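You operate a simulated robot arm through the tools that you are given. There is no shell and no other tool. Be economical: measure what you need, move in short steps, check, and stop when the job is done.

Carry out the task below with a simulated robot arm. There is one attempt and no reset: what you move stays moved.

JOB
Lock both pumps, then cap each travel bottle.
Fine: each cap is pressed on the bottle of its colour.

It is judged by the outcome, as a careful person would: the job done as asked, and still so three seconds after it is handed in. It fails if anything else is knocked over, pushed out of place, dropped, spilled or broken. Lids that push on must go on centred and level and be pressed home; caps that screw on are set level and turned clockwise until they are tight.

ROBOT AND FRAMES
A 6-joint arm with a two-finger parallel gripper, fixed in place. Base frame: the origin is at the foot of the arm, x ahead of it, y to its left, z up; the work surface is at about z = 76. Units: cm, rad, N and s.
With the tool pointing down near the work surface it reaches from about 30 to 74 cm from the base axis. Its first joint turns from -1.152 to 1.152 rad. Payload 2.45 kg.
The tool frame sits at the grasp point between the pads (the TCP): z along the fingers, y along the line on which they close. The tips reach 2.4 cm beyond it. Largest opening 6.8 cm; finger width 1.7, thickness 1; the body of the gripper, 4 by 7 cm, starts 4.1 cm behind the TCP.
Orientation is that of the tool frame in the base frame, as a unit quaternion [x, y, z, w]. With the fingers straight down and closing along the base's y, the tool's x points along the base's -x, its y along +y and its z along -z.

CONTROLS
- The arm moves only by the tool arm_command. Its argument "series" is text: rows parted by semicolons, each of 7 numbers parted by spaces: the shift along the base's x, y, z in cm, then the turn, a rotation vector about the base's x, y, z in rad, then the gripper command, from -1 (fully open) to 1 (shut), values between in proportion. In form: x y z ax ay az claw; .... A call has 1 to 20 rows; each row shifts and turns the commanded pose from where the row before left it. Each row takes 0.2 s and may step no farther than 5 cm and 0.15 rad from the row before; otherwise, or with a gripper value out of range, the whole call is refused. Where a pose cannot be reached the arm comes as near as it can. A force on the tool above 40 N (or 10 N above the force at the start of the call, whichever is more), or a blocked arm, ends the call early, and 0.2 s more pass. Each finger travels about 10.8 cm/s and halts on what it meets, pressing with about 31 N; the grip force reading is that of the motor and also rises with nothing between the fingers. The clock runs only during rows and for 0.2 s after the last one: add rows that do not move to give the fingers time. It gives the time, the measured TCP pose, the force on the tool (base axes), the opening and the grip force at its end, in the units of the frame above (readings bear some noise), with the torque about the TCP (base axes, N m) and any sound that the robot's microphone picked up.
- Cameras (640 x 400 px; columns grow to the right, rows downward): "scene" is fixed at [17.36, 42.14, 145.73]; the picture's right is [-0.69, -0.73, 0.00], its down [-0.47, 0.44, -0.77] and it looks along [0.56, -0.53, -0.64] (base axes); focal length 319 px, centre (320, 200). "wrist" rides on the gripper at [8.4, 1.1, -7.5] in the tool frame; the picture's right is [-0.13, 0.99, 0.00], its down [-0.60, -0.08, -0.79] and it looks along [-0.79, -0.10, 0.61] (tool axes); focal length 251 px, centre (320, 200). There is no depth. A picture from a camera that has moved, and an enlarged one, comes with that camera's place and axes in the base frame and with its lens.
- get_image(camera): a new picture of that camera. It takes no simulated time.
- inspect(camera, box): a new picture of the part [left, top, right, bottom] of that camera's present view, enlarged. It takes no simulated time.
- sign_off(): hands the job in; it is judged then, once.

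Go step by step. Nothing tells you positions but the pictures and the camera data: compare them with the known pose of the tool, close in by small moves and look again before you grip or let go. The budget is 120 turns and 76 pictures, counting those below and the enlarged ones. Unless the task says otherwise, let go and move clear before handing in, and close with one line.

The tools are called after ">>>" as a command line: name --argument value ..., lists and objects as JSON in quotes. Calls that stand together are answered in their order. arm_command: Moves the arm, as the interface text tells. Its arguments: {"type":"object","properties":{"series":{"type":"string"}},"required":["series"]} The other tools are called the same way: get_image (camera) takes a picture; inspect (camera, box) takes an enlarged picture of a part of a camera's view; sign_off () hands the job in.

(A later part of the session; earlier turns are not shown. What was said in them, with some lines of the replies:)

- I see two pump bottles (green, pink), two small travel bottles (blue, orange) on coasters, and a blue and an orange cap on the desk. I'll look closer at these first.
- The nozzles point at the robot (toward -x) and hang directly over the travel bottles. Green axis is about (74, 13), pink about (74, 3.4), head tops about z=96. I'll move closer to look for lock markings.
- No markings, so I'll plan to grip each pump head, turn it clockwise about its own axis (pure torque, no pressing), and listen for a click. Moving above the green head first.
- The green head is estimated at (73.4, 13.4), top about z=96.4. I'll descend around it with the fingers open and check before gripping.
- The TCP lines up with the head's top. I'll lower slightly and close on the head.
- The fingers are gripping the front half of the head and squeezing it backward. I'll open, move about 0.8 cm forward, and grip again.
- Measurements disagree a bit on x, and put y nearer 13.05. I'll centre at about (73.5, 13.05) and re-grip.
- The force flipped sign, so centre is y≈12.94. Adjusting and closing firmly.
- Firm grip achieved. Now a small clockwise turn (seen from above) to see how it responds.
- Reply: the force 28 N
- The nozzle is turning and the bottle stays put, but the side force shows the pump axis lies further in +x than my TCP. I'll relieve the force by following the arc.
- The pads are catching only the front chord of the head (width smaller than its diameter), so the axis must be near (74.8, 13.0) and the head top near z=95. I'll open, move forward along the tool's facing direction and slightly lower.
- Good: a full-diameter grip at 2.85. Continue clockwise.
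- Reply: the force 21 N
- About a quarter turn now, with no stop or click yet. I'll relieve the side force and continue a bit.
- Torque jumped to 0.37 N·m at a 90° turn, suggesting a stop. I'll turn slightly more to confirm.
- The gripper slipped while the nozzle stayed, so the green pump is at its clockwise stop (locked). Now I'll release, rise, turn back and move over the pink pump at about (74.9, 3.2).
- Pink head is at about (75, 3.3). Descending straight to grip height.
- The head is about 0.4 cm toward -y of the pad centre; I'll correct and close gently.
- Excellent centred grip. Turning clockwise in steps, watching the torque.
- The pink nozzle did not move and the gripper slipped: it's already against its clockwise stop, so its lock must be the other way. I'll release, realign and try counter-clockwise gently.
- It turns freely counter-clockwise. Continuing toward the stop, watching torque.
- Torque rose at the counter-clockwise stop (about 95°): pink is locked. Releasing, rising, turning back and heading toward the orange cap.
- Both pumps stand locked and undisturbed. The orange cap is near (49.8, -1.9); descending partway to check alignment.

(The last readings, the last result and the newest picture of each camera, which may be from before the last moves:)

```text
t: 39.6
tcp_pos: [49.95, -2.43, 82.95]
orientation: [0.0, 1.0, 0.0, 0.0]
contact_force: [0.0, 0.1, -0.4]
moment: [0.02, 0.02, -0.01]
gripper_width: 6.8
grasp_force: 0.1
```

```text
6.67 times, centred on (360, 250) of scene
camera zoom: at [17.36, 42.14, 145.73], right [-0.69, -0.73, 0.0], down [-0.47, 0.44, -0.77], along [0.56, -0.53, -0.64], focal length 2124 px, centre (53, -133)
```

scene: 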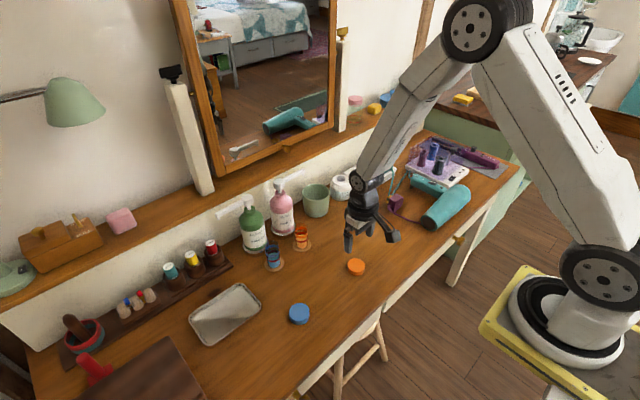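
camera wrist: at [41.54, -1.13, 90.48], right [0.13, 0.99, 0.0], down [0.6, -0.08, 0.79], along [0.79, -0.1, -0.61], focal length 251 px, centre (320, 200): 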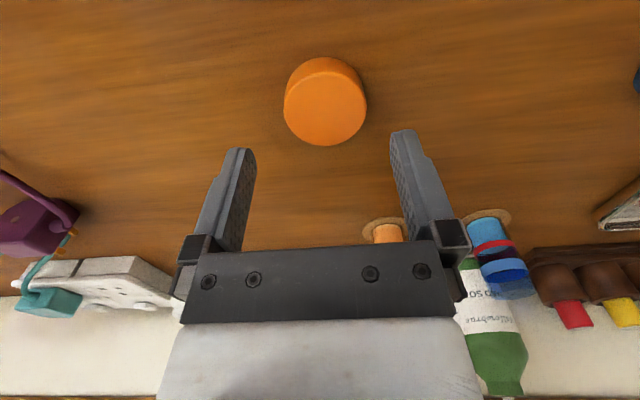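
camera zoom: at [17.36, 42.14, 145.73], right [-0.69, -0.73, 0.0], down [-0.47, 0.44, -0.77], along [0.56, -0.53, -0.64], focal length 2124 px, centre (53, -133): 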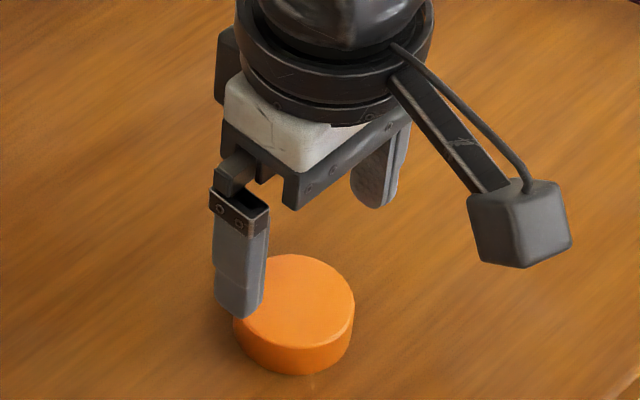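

I'll correct y by +0.28, lower so tips are just above the desk, and close.

>>> arm_command --series "0 0.28 -2 0 0 0 -1; 0 0 -1.3 0 0 0 -1; 0 0 -0.8 0 0 0 -1; 0 0 0 0 0 0 -1"

>>> get_image --camera "wrist"

```text
t: 40.6
tcp_pos: [50.12, -2.15, 79.02]
orientation: [0.0, 1.0, -0.001, 0.0]
contact_force: [-0.1, -0.7, 0.5]
moment: [0.04, -0.04, 0.04]
gripper_width: 6.8
grasp_force: 0.1
```

```text
32 pictures are left
camera wrist: at [41.57, -0.93, 86.5], right [0.13, 0.99, 0.0], down [0.6, -0.08, 0.79], along [0.79, -0.1, -0.61], focal length 251 px, centre (320, 200)
```

wrist: 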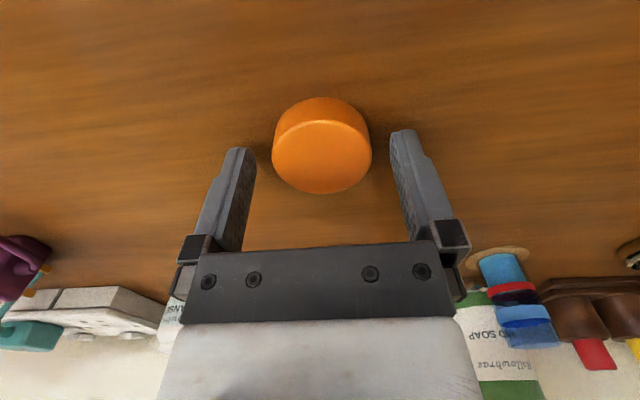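

>>> arm_command --series "-0.3 0.1 -0.3 0 0 0 -1; 0 0 0 0 0 0 -0.6; 0 0 0 0 0 0 -0.4; 0 0 0 0 0 0 -0.3; 0 0 0 0 0 0 -0.3"

>>> get_image --camera "wrist"

```text
t: 41.8
tcp_pos: [49.58, -1.89, 78.69]
orientation: [0.0, 1.0, 0.0, -0.001]
contact_force: [0.0, -0.4, 0.1]
moment: [-0.04, -0.02, 0.02]
gripper_width: 4.63
grasp_force: 31.1
```

```text
31 pictures are left
camera wrist: at [41.25, -0.79, 86.2], right [0.13, 0.99, 0.0], down [0.6, -0.08, 0.79], along [0.79, -0.1, -0.61], focal length 251 px, centre (320, 200)
```

wrist: 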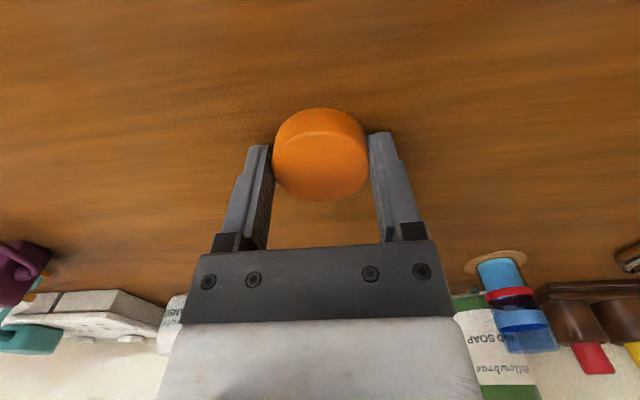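

Cap gripped firmly. Lifting and carrying it toward the orange bottle, stopping short to look.

>>> arm_command --series "0 0 2 0 0 0 -0.3; 0 0 4 0 0 0 -0.3; 0 0 4 0 0 0 -0.3; 0 0 3 0 0 0 -0.3; 3 1 0 0 0 0 -0.3; 3 1 0 0 0 0 -0.3; 3 1 0 0 0 0 -0.3; 3 1 0 0 0 0 -0.3; 1.5 0.8 0 0 0 0 -0.3; 0 0 0 0 0 0 -0.3"

>>> get_image --camera "wrist"

>>> inspect --camera "scene" --box '[250, 190, 350, 270]'

```text
t: 44.0
tcp_pos: [62.94, 3.03, 91.37]
orientation: [0.0, 1.0, -0.001, -0.001]
contact_force: [0.1, 0.2, -0.1]
moment: [-0.02, 0.01, -0.01]
gripper_width: 4.6
grasp_force: 30.6
```

```text
30 pictures are left
camera wrist: at [54.63, 4.22, 99.0], right [0.13, 0.99, 0.0], down [0.6, -0.08, 0.79], along [0.79, -0.1, -0.61], focal length 251 px, centre (320, 200)
```

wrist: 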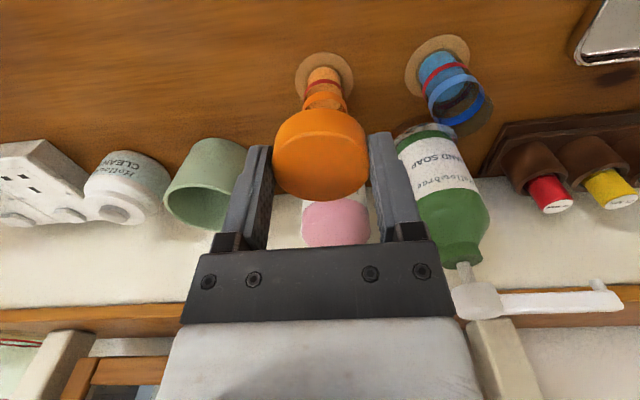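

```text
5.00 times, centred on (300, 230) of scene
camera zoom: at [17.36, 42.14, 145.73], right [-0.69, -0.73, 0.0], down [-0.47, 0.44, -0.77], along [0.56, -0.53, -0.64], focal length 1593 px, centre (420, 50)
```

zoom: 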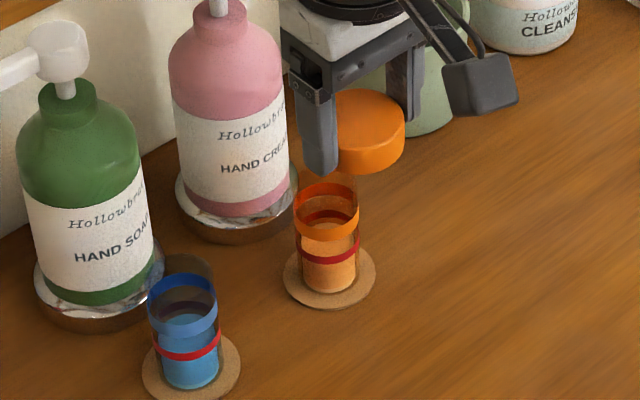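

Orange bottle axis is about (66.3, 3.1). Moving the cap over it at height to compare in both views.

>>> arm_command --series "1.5 0 0 0 0 0 -0.3; 1.5 0 0 0 0 0 -0.3; 0.2 0.05 -2 0 0 0 -0.3; 0 0 0 0 0 0 -0.3"

>>> inspect --camera "wrist" --box '[240, 60, 400, 220]'

>>> inspect --camera "scene" --box '[260, 190, 340, 250]'

```text
t: 45.0
tcp_pos: [66.34, 3.29, 89.54]
orientation: [0.0, 1.0, 0.0, 0.001]
contact_force: [0.8, -0.7, -0.8]
moment: [-0.02, -0.02, 0.01]
gripper_width: 4.6
grasp_force: 31.1
```

```text
2.50 times, centred on (320, 140) of wrist
camera zoom: at [57.82, 4.34, 97.1], right [0.13, 0.99, 0.0], down [0.6, -0.08, 0.79], along [0.79, -0.1, -0.61], focal length 629 px, centre (320, 350)
```

zoom: 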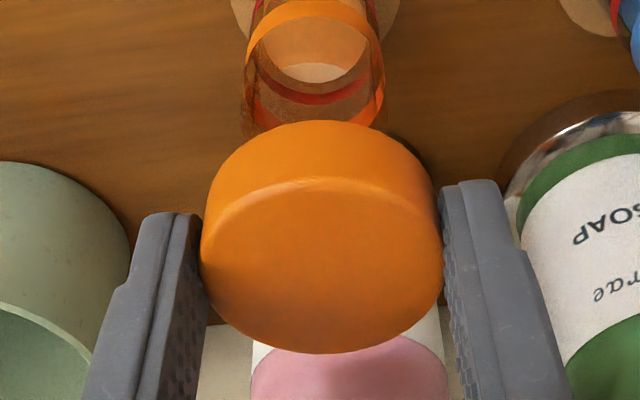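

```text
6.67 times, centred on (300, 220) of scene
camera zoom: at [17.36, 42.14, 145.73], right [-0.69, -0.73, 0.0], down [-0.47, 0.44, -0.77], along [0.56, -0.53, -0.64], focal length 2124 px, centre (453, 67)
```

zoom: 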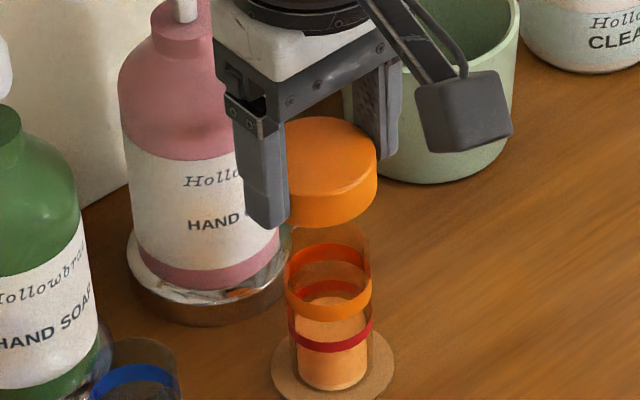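

The cap is slightly off (about 0.2 cm). I'll correct by (-0.18, -0.12), lower a bit and recheck.

>>> arm_command --series "-0.18 -0.12 -1 0 0 0 -0.3; 0 0 -1 0 0 0 -0.3; 0 0 0 0 0 0 -0.3"

>>> inspect --camera "scene" --box '[260, 190, 340, 250]'

>>> inspect --camera "wrist" --box '[240, 60, 400, 220]'

```text
t: 45.8
tcp_pos: [66.07, 2.91, 87.73]
orientation: [0.0, 1.0, 0.0, -0.001]
contact_force: [0.2, -0.3, -0.4]
moment: [0.0, 0.01, -0.01]
gripper_width: 4.6
grasp_force: 30.7
```

```text
6.67 times, centred on (300, 220) of scene
camera zoom: at [17.36, 42.14, 145.73], right [-0.69, -0.73, 0.0], down [-0.47, 0.44, -0.77], along [0.56, -0.53, -0.64], focal length 2124 px, centre (453, 67)
```

zoom: 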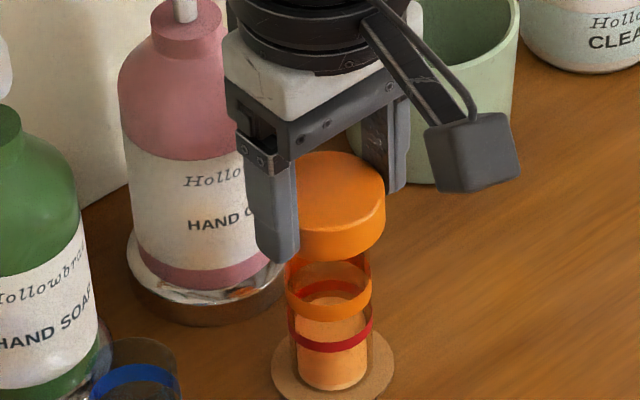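

```text
2.50 times, centred on (320, 140) of wrist
camera zoom: at [57.65, 4.09, 95.17], right [0.13, 0.99, 0.0], down [0.6, -0.08, 0.79], along [0.79, -0.1, -0.61], focal length 629 px, centre (320, 350)
```

zoom: 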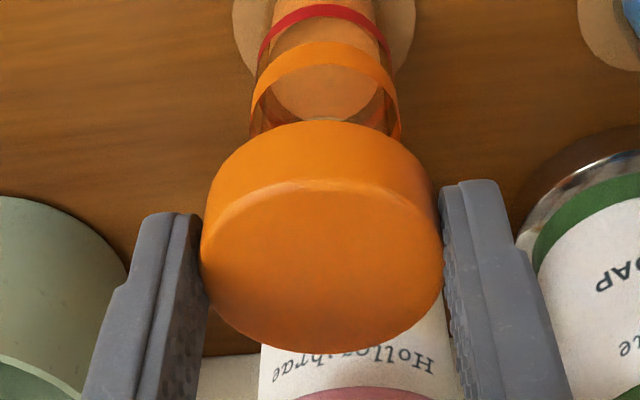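

Alignment is within about 0.1 cm. Small +y correction, then lowering slowly until contact.

>>> arm_command --series "0 0.1 -0.3 0 0 0 -0.3; 0 0 -0.4 0 0 0 -0.3; 0 0 -0.4 0 0 0 -0.3; 0 0 -0.3 0 0 0 -0.3; 0 0 0 0 0 0 -0.3"

>>> inspect --camera "scene" --box '[260, 190, 340, 250]'

```text
t: 47.0
tcp_pos: [66.06, 3.11, 86.21]
orientation: [0.0, 1.0, 0.0, 0.0]
contact_force: [0.2, 0.5, -0.1]
moment: [0.0, 0.0, 0.01]
gripper_width: 4.61
grasp_force: 31.3
```

```text
6.67 times, centred on (300, 220) of scene
camera zoom: at [17.36, 42.14, 145.73], right [-0.69, -0.73, 0.0], down [-0.47, 0.44, -0.77], along [0.56, -0.53, -0.64], focal length 2124 px, centre (453, 67)
```

zoom: 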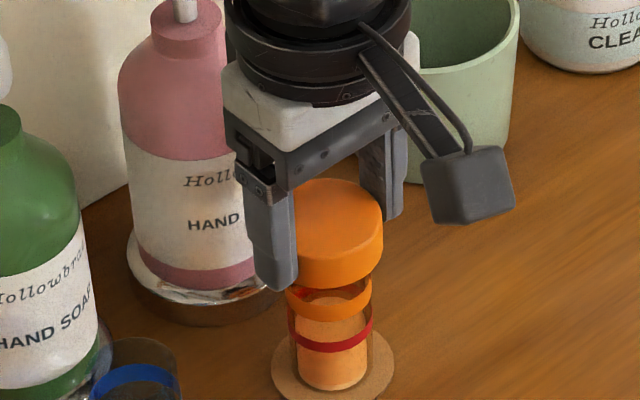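

>>> arm_command --series "0 -0.06 -0.3 0 0 0 -0.3; 0 0 -0.3 0 0 0 -0.3; 0 0 -0.3 0 0 0 -0.3; 0 0 -0.3 0 0 0 -0.3; 0 0 0 0 0 0 -0.3"

```text
t: 48.2
tcp_pos: [66.18, 2.87, 84.97]
orientation: [0.0, 1.0, 0.0, 0.001]
contact_force: [1.1, 0.3, 0.2]
moment: [-0.01, 0.0, 0.01]
gripper_width: 4.6
grasp_force: 31.2
```

>>> arm_command --series "0 0 -0.25 0 0 0 -0.3; 0 0 -0.25 0 0 0 -0.3; 0 0 -0.25 0 0 0 -0.3; 0 0 0 0 0 0 -0.3"

>>> inspect --camera "scene" --box '[260, 190, 340, 250]'

```text
t: 49.2
tcp_pos: [66.41, 2.93, 84.58]
orientation: [-0.001, 1.0, 0.0, 0.005]
contact_force: [-3.0, -0.2, 35.4]
moment: [0.03, 0.17, 0.04]
gripper_width: 4.62
grasp_force: 30.9
heard: snap
```

```text
6.67 times, centred on (300, 220) of scene
camera zoom: at [17.27, 42.14, 145.74], right [-0.69, -0.73, 0.0], down [-0.47, 0.44, -0.77], along [0.56, -0.53, -0.64], focal length 2124 px, centre (453, 67)
```

zoom: 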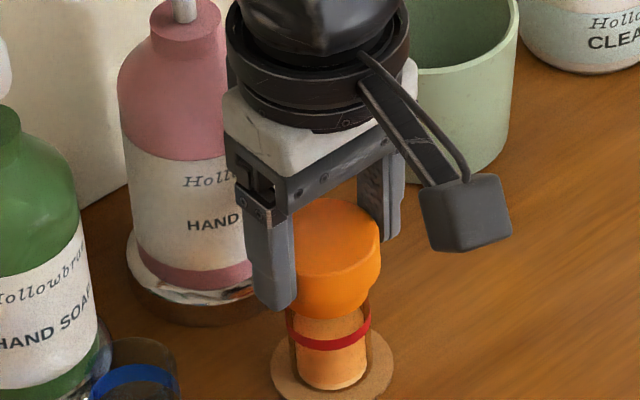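

A snap was heard and the cap covers the orange band. Relieving the press, opening and rising to check.

>>> arm_command --series "0 0 0.3 0 0 0 -0.3; 0 0 0 0 0 0 -0.5; 0 0 0 0 0 0 -0.8; 0 0 0 0 0 0 -0.9; 0 0 2.5 0 0 0 -0.9; 0 0 4 0 0 0 -0.9; 0 0 3 0 0 0 -0.9; -4 0 0 0 0 0 -0.9; -4 0 0 0 0 0 -1"

>>> inspect --camera "scene" --box '[240, 190, 340, 265]'

>>> inspect --camera "wrist" --box '[260, 40, 400, 140]'

```text
t: 51.2
tcp_pos: [58.43, 3.29, 94.06]
orientation: [0.0, 1.0, 0.0, 0.0]
contact_force: [0.7, 0.4, -1.1]
moment: [0.02, 0.01, 0.0]
gripper_width: 6.79
grasp_force: 0.1
```

```text
5.33 times, centred on (290, 228) of scene
camera zoom: at [17.36, 42.14, 145.73], right [-0.69, -0.73, 0.0], down [-0.47, 0.44, -0.77], along [0.56, -0.53, -0.64], focal length 1699 px, centre (480, 53)
```

zoom: 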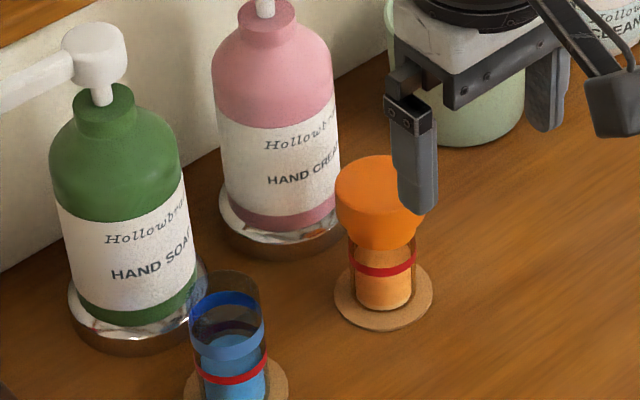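

```text
4.00 times, centred on (330, 90) of wrist
camera zoom: at [49.91, 4.45, 101.59], right [0.13, 0.99, 0.0], down [0.6, -0.08, 0.79], along [0.79, -0.1, -0.61], focal length 1006 px, centre (280, 640)
```

zoom: 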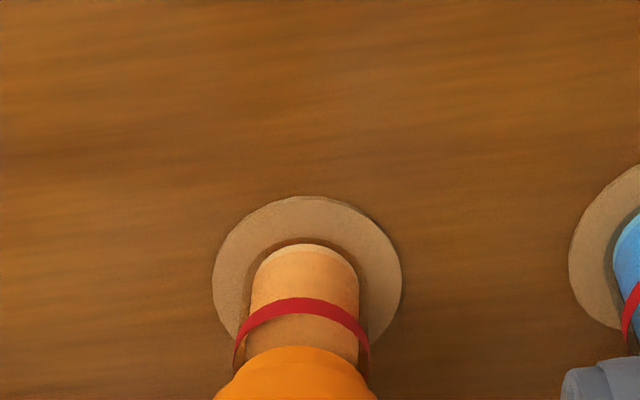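

The orange cap sits level and centred. Moving over the blue cap (about 49.6, 18).

>>> arm_command --series "-2 3 0 0 0 0 -1; -2 3 0 0 0 0 -1; -2 3 0 0 0 0 -1; -2 3 -2 0 0 0 -1; -0.8 2.8 -3 0 0 0 -1; 0 0 -4 0 0 0 -1; 0 0 -2 0 0 0 -1; 0 0 0 0 0 0 -1"

>>> get_image --camera "wrist"

>>> inspect --camera "scene" --box '[220, 170, 360, 270]'

```text
t: 53.0
tcp_pos: [49.38, 17.74, 83.23]
orientation: [0.0, 1.0, 0.001, 0.0]
contact_force: [0.3, -0.4, 0.9]
moment: [-0.04, 0.01, 0.0]
gripper_width: 6.81
grasp_force: 0.1
```

```text
20 pictures are left
camera wrist: at [40.98, 18.82, 90.8], right [0.13, 0.99, 0.0], down [0.6, -0.08, 0.79], along [0.79, -0.1, -0.61], focal length 251 px, centre (320, 200)
```

wrist: 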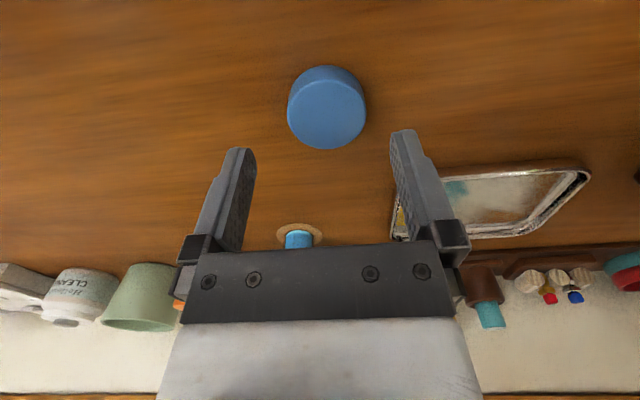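

```text
4.00 times, centred on (290, 220) of scene
camera zoom: at [17.36, 42.14, 145.73], right [-0.69, -0.73, 0.0], down [-0.47, 0.44, -0.77], along [0.56, -0.53, -0.64], focal length 1275 px, centre (440, 120)
```

zoom: 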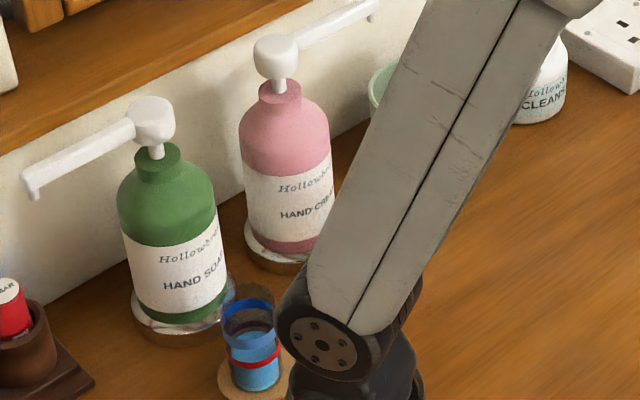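

The blue cap is at about (49.7, 18.1). Descending around it.

>>> arm_command --series "0.35 0.38 -2 0 0 0 -1; 0 0 -1.5 0 0 0 -1; 0 0 -0.9 0 0 0 -1; 0 0 0 0 0 0 -1"

>>> get_image --camera "wrist"

```text
t: 54.0
tcp_pos: [49.54, 18.09, 78.7]
orientation: [0.0, 1.0, -0.001, 0.0]
contact_force: [0.0, -0.1, -0.4]
moment: [0.04, -0.02, -0.01]
gripper_width: 6.79
grasp_force: 0.0
```

```text
18 pictures are left
camera wrist: at [41.1, 19.24, 86.31], right [0.13, 0.99, 0.0], down [0.6, -0.08, 0.79], along [0.79, -0.1, -0.61], focal length 251 px, centre (320, 200)
```

wrist: 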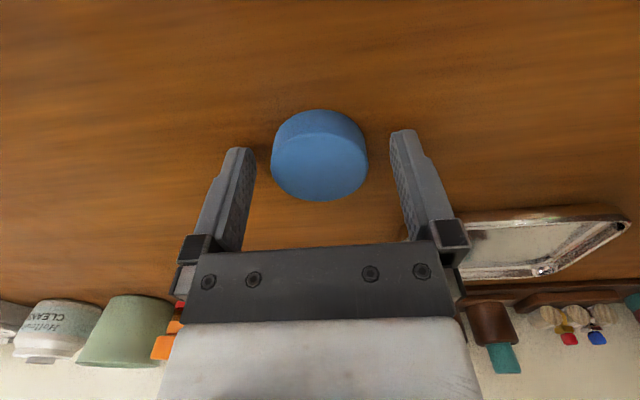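

Alignment matches the successful orange grasp. Closing and lifting, then carrying to the blue bottle.

>>> arm_command --series "0 0 0 0 0 0 -0.6; 0 0 0 0 0 0 -0.4; 0 0 0 0 0 0 -0.3; 0 0 0 0 0 0 -0.3"

```text
t: 55.0
tcp_pos: [49.58, 18.13, 78.84]
orientation: [0.0, 1.0, -0.001, 0.0]
contact_force: [-0.1, -0.6, 0.5]
moment: [-0.02, 0.03, 0.0]
gripper_width: 4.55
grasp_force: 30.6
```

>>> arm_command --series "0 0 2 0 0 0 -0.3; 0 0 4 0 0 0 -0.3; 0 0 4 0 0 0 -0.3; 0 0 1.5 0 0 0 -0.3; 3 -1 0 0 0 0 -0.3; 3 -1 0 0 0 0 -0.3; 3 -1 0 0 0 0 -0.3; 3 -1 0 0 0 0 -0.3; 3 -1 0 0 0 0 -0.3; 1.5 -0.05 0 0 0 0 -0.3; 0 0 0 0 0 0 -0.3"

>>> inspect --camera "scene" --box '[230, 200, 310, 270]'

>>> inspect --camera "wrist" --box '[240, 60, 400, 220]'

```text
t: 57.4
tcp_pos: [66.18, 13.06, 90.07]
orientation: [0.0, 1.0, 0.0, 0.0]
contact_force: [0.2, -0.2, 0.7]
moment: [-0.02, 0.01, -0.02]
gripper_width: 4.6
grasp_force: 30.9
```

```text
5.71 times, centred on (270, 235) of scene
camera zoom: at [17.36, 42.14, 145.73], right [-0.69, -0.73, 0.0], down [-0.47, 0.44, -0.77], along [0.56, -0.53, -0.64], focal length 1821 px, centre (606, 0)
```

zoom: 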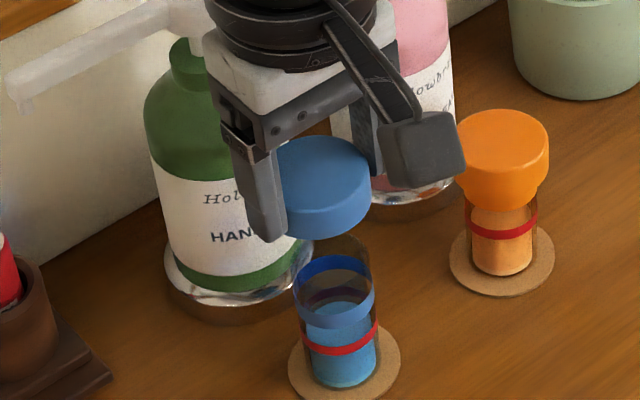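

```text
2.50 times, centred on (320, 140) of wrist
camera zoom: at [57.79, 14.2, 97.6], right [0.13, 0.99, 0.0], down [0.6, -0.08, 0.79], along [0.79, -0.1, -0.61], focal length 629 px, centre (320, 350)
```

zoom: 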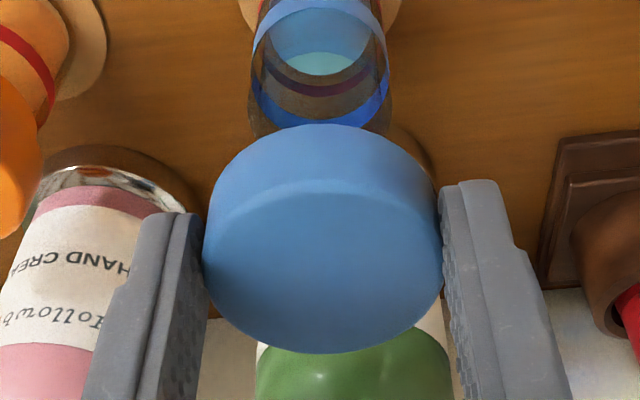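

The blue cap is nearly over its bottle, and the orange cap is seated level. Correcting by -0.15 in x and lowering toward the rim.

>>> arm_command --series "-0.15 0 -1 0 0 0 -0.3; 0 0 -1 0 0 0 -0.3; 0 0 -1 0 0 0 -0.3; 0 0 -0.5 0 0 0 -0.3; 0 0 0 0 0 0 -0.3"

>>> inspect --camera "scene" --box '[230, 200, 310, 270]'

>>> inspect --camera "wrist" --box '[240, 60, 400, 220]'

```text
t: 58.6
tcp_pos: [66.05, 13.11, 86.57]
orientation: [0.0, 1.0, 0.0, 0.0]
contact_force: [-0.2, 0.9, 0.0]
moment: [-0.03, 0.01, 0.0]
gripper_width: 4.62
grasp_force: 31.2
```

```text
5.71 times, centred on (270, 235) of scene
camera zoom: at [17.36, 42.14, 145.73], right [-0.69, -0.73, 0.0], down [-0.47, 0.44, -0.77], along [0.56, -0.53, -0.64], focal length 1821 px, centre (606, 0)
```

zoom: 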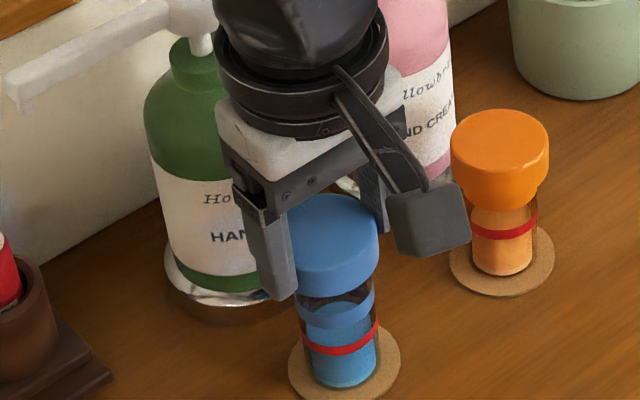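

```text
2.50 times, centred on (320, 140) of wrist
camera zoom: at [57.6, 14.28, 94.08], right [0.13, 0.99, 0.0], down [0.6, -0.08, 0.79], along [0.79, -0.1, -0.61], focal length 629 px, centre (320, 350)
```

zoom: 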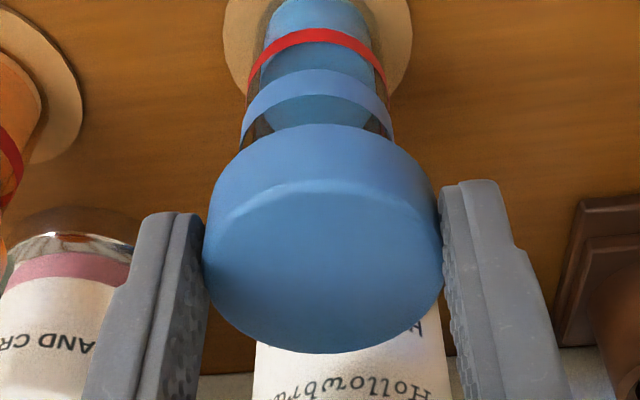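

Only a slight -y correction remains; lowering to press until the snap.

>>> arm_command --series "-0.05 -0.07 -0.4 0 0 0 -0.3; 0 0 -0.4 0 0 0 -0.3; 0 0 -0.4 0 0 0 -0.3; 0 0 -0.3 0 0 0 -0.3; 0 0 -0.25 0 0 0 -0.3; 0 0 -0.25 0 0 0 -0.3; 0 0 -0.2 0 0 0 -0.3; 0 0 0 0 0 0 -0.3"

>>> inspect --camera "scene" --box '[230, 200, 310, 270]'

```text
t: 60.4
tcp_pos: [66.25, 13.1, 84.89]
orientation: [0.0, 1.0, 0.001, 0.004]
contact_force: [-2.9, -1.5, 36.4]
moment: [-0.19, 0.23, -0.01]
gripper_width: 4.58
grasp_force: 30.7
heard: snap
```

```text
5.71 times, centred on (270, 235) of scene
camera zoom: at [17.27, 42.12, 145.74], right [-0.69, -0.73, 0.0], down [-0.47, 0.44, -0.77], along [0.56, -0.53, -0.64], focal length 1821 px, centre (606, 0)
```

zoom: 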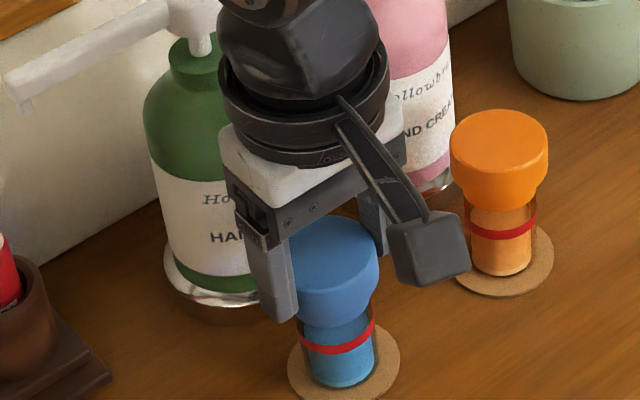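

Snap heard. Relieving, releasing, and moving clear to inspect.

>>> arm_command --series "0 0 0.3 0 0 0 -0.3; 0 0 0 0 0 0 -0.5; 0 0 0 0 0 0 -0.8; 0 0 0 0 0 0 -0.9; 0 0 2.5 0 0 0 -0.9; 0 0 4 0 0 0 -0.9; 0 0 4 0 0 0 -0.9; -4 0 2 0 0 0 -0.9; -4 0 2 0 0 0 -1; -4 -3 2 0 0 0 -1; -4 -3 2 0 0 0 -1; 0 -3 2 0 0 0 -1; 0 0 0 0 0 0 -1"

>>> inspect --camera "scene" --box '[240, 210, 340, 280]'

>>> get_image --camera "wrist"

>>> get_image --camera "scene"

```text
refused: row 10 steps farther than a row can; nothing moved
```

```text
5.71 times, centred on (290, 245) of scene
camera zoom: at [17.27, 42.12, 145.74], right [-0.69, -0.73, 0.0], down [-0.47, 0.44, -0.77], along [0.56, -0.53, -0.64], focal length 1821 px, centre (491, -57)
```

zoom: 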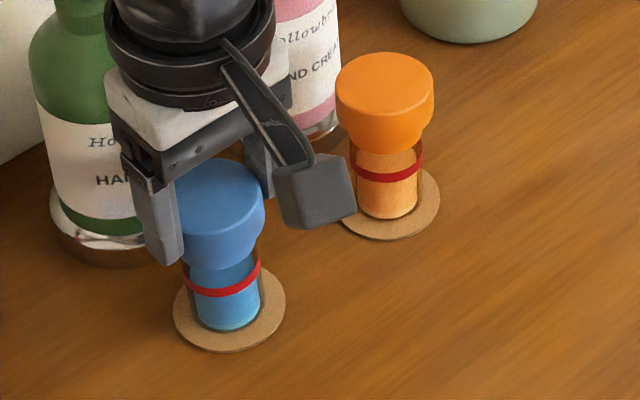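

```text
11 pictures are left
camera wrist: at [57.79, 14.23, 92.27], right [0.13, 0.99, 0.0], down [0.6, -0.08, 0.8], along [0.79, -0.1, -0.6], focal length 251 px, centre (320, 200)
```

wrist: 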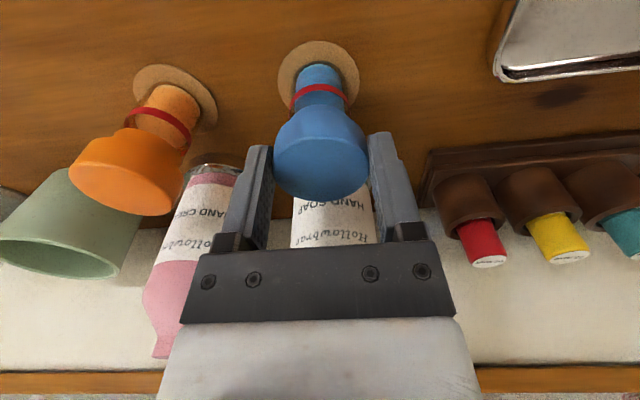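

```text
10 pictures are left
```

scene: 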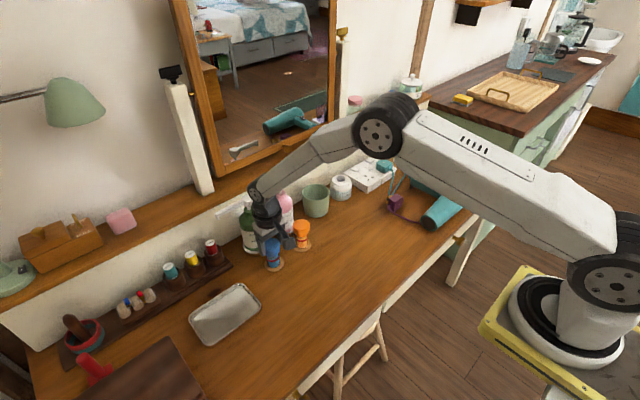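

One row was too long and nothing moved; resending with shorter steps.

>>> arm_command --series "0 0 0.3 0 0 0 -0.3; 0 0 0 0 0 0 -0.5; 0 0 0 0 0 0 -0.8; 0 0 0 0 0 0 -0.9; 0 0 2.5 0 0 0 -0.9; 0 0 4 0 0 0 -0.9; 0 0 4 0 0 0 -0.9; -4 0 2 0 0 0 -0.9; -4 0 2 0 0 0 -1; -3 -2 2 0 0 0 -1; -3 -2 2 0 0 0 -1; 0 -3 2 0 0 0 -1; 0 0 0 0 0 0 -1"

>>> inspect --camera "scene" --box '[220, 170, 340, 280]'

>>> get_image --camera "wrist"

>>> get_image --camera "scene"

```text
t: 63.2
tcp_pos: [51.92, 5.92, 105.34]
orientation: [0.0, 1.0, 0.0, 0.001]
contact_force: [-0.2, -0.3, 0.4]
moment: [-0.01, -0.02, -0.01]
gripper_width: 6.79
grasp_force: 0.1
```

```text
3.64 times, centred on (280, 225) of scene
camera zoom: at [17.35, 42.14, 145.73], right [-0.69, -0.73, 0.0], down [-0.47, 0.44, -0.77], along [0.56, -0.53, -0.64], focal length 1159 px, centre (466, 109)
```

zoom: 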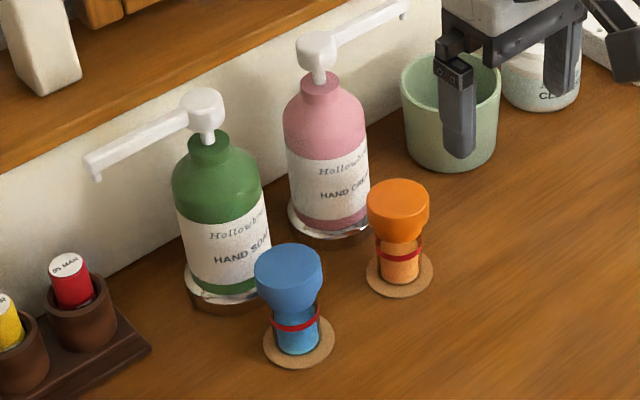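

```text
8 pictures are left
camera wrist: at [43.49, 7.17, 112.85], right [0.13, 0.99, 0.0], down [0.6, -0.08, 0.79], along [0.79, -0.1, -0.61], focal length 251 px, centre (320, 200)
```

wrist: 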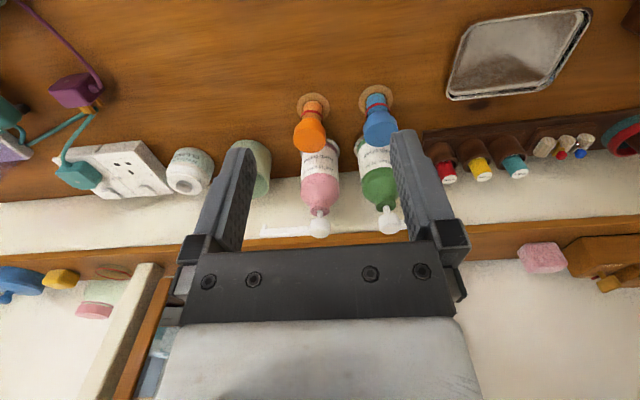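

```text
7 pictures are left
```

scene: 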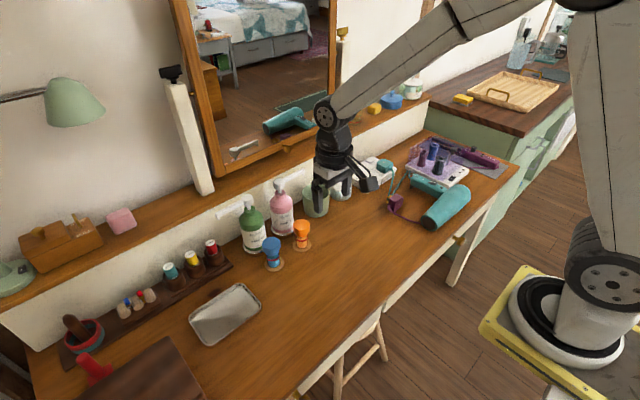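

Everything is in place; one close look at the caps for level and full seating.

>>> inspect --camera "scene" --box '[255, 212, 325, 277]'

>>> inspect --camera "wrist" --box '[280, 80, 420, 170]'

```text
6.15 times, centred on (290, 244) of scene
camera zoom: at [17.35, 42.14, 145.73], right [-0.69, -0.73, 0.0], down [-0.47, 0.44, -0.77], along [0.56, -0.53, -0.64], focal length 1961 px, centre (505, -74)
```

zoom: 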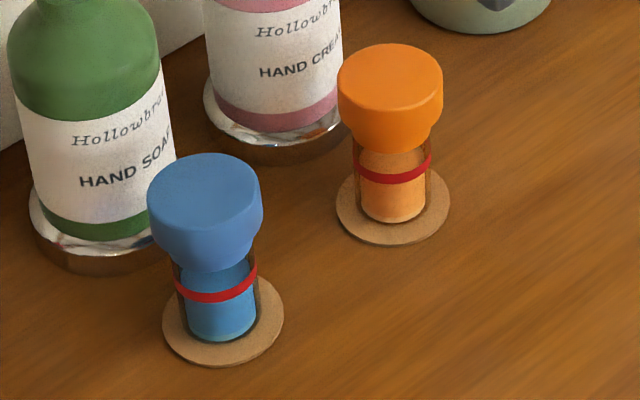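

```text
4.44 times, centred on (350, 125) of wrist
camera zoom: at [43.49, 7.17, 112.85], right [0.13, 0.99, 0.0], down [0.6, -0.08, 0.79], along [0.79, -0.1, -0.61], focal length 1118 px, centre (187, 533)
```

zoom: 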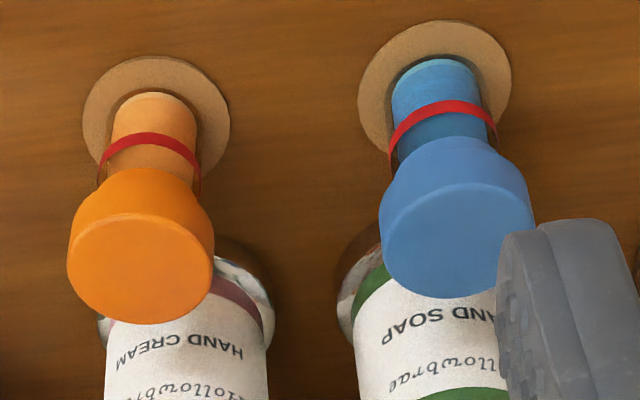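

Both caps are snapped on level and centred on the bottles of their colour. Both pumps are turned to their lock stops and the arm is clear, so I'm handing in.

>>> sign_off

```text
The job is handed in.
```

I turned both pumps to their lock stops: green clockwise, pink counter-clockwise, because pink would not turn clockwise. I then pressed the orange and blue caps onto the bottles of their colour. Each cap gave a snap, and I saw nothing knocked over or spilled; the pumps gave no click and have no markings, so I judged them locked by the hard stop.
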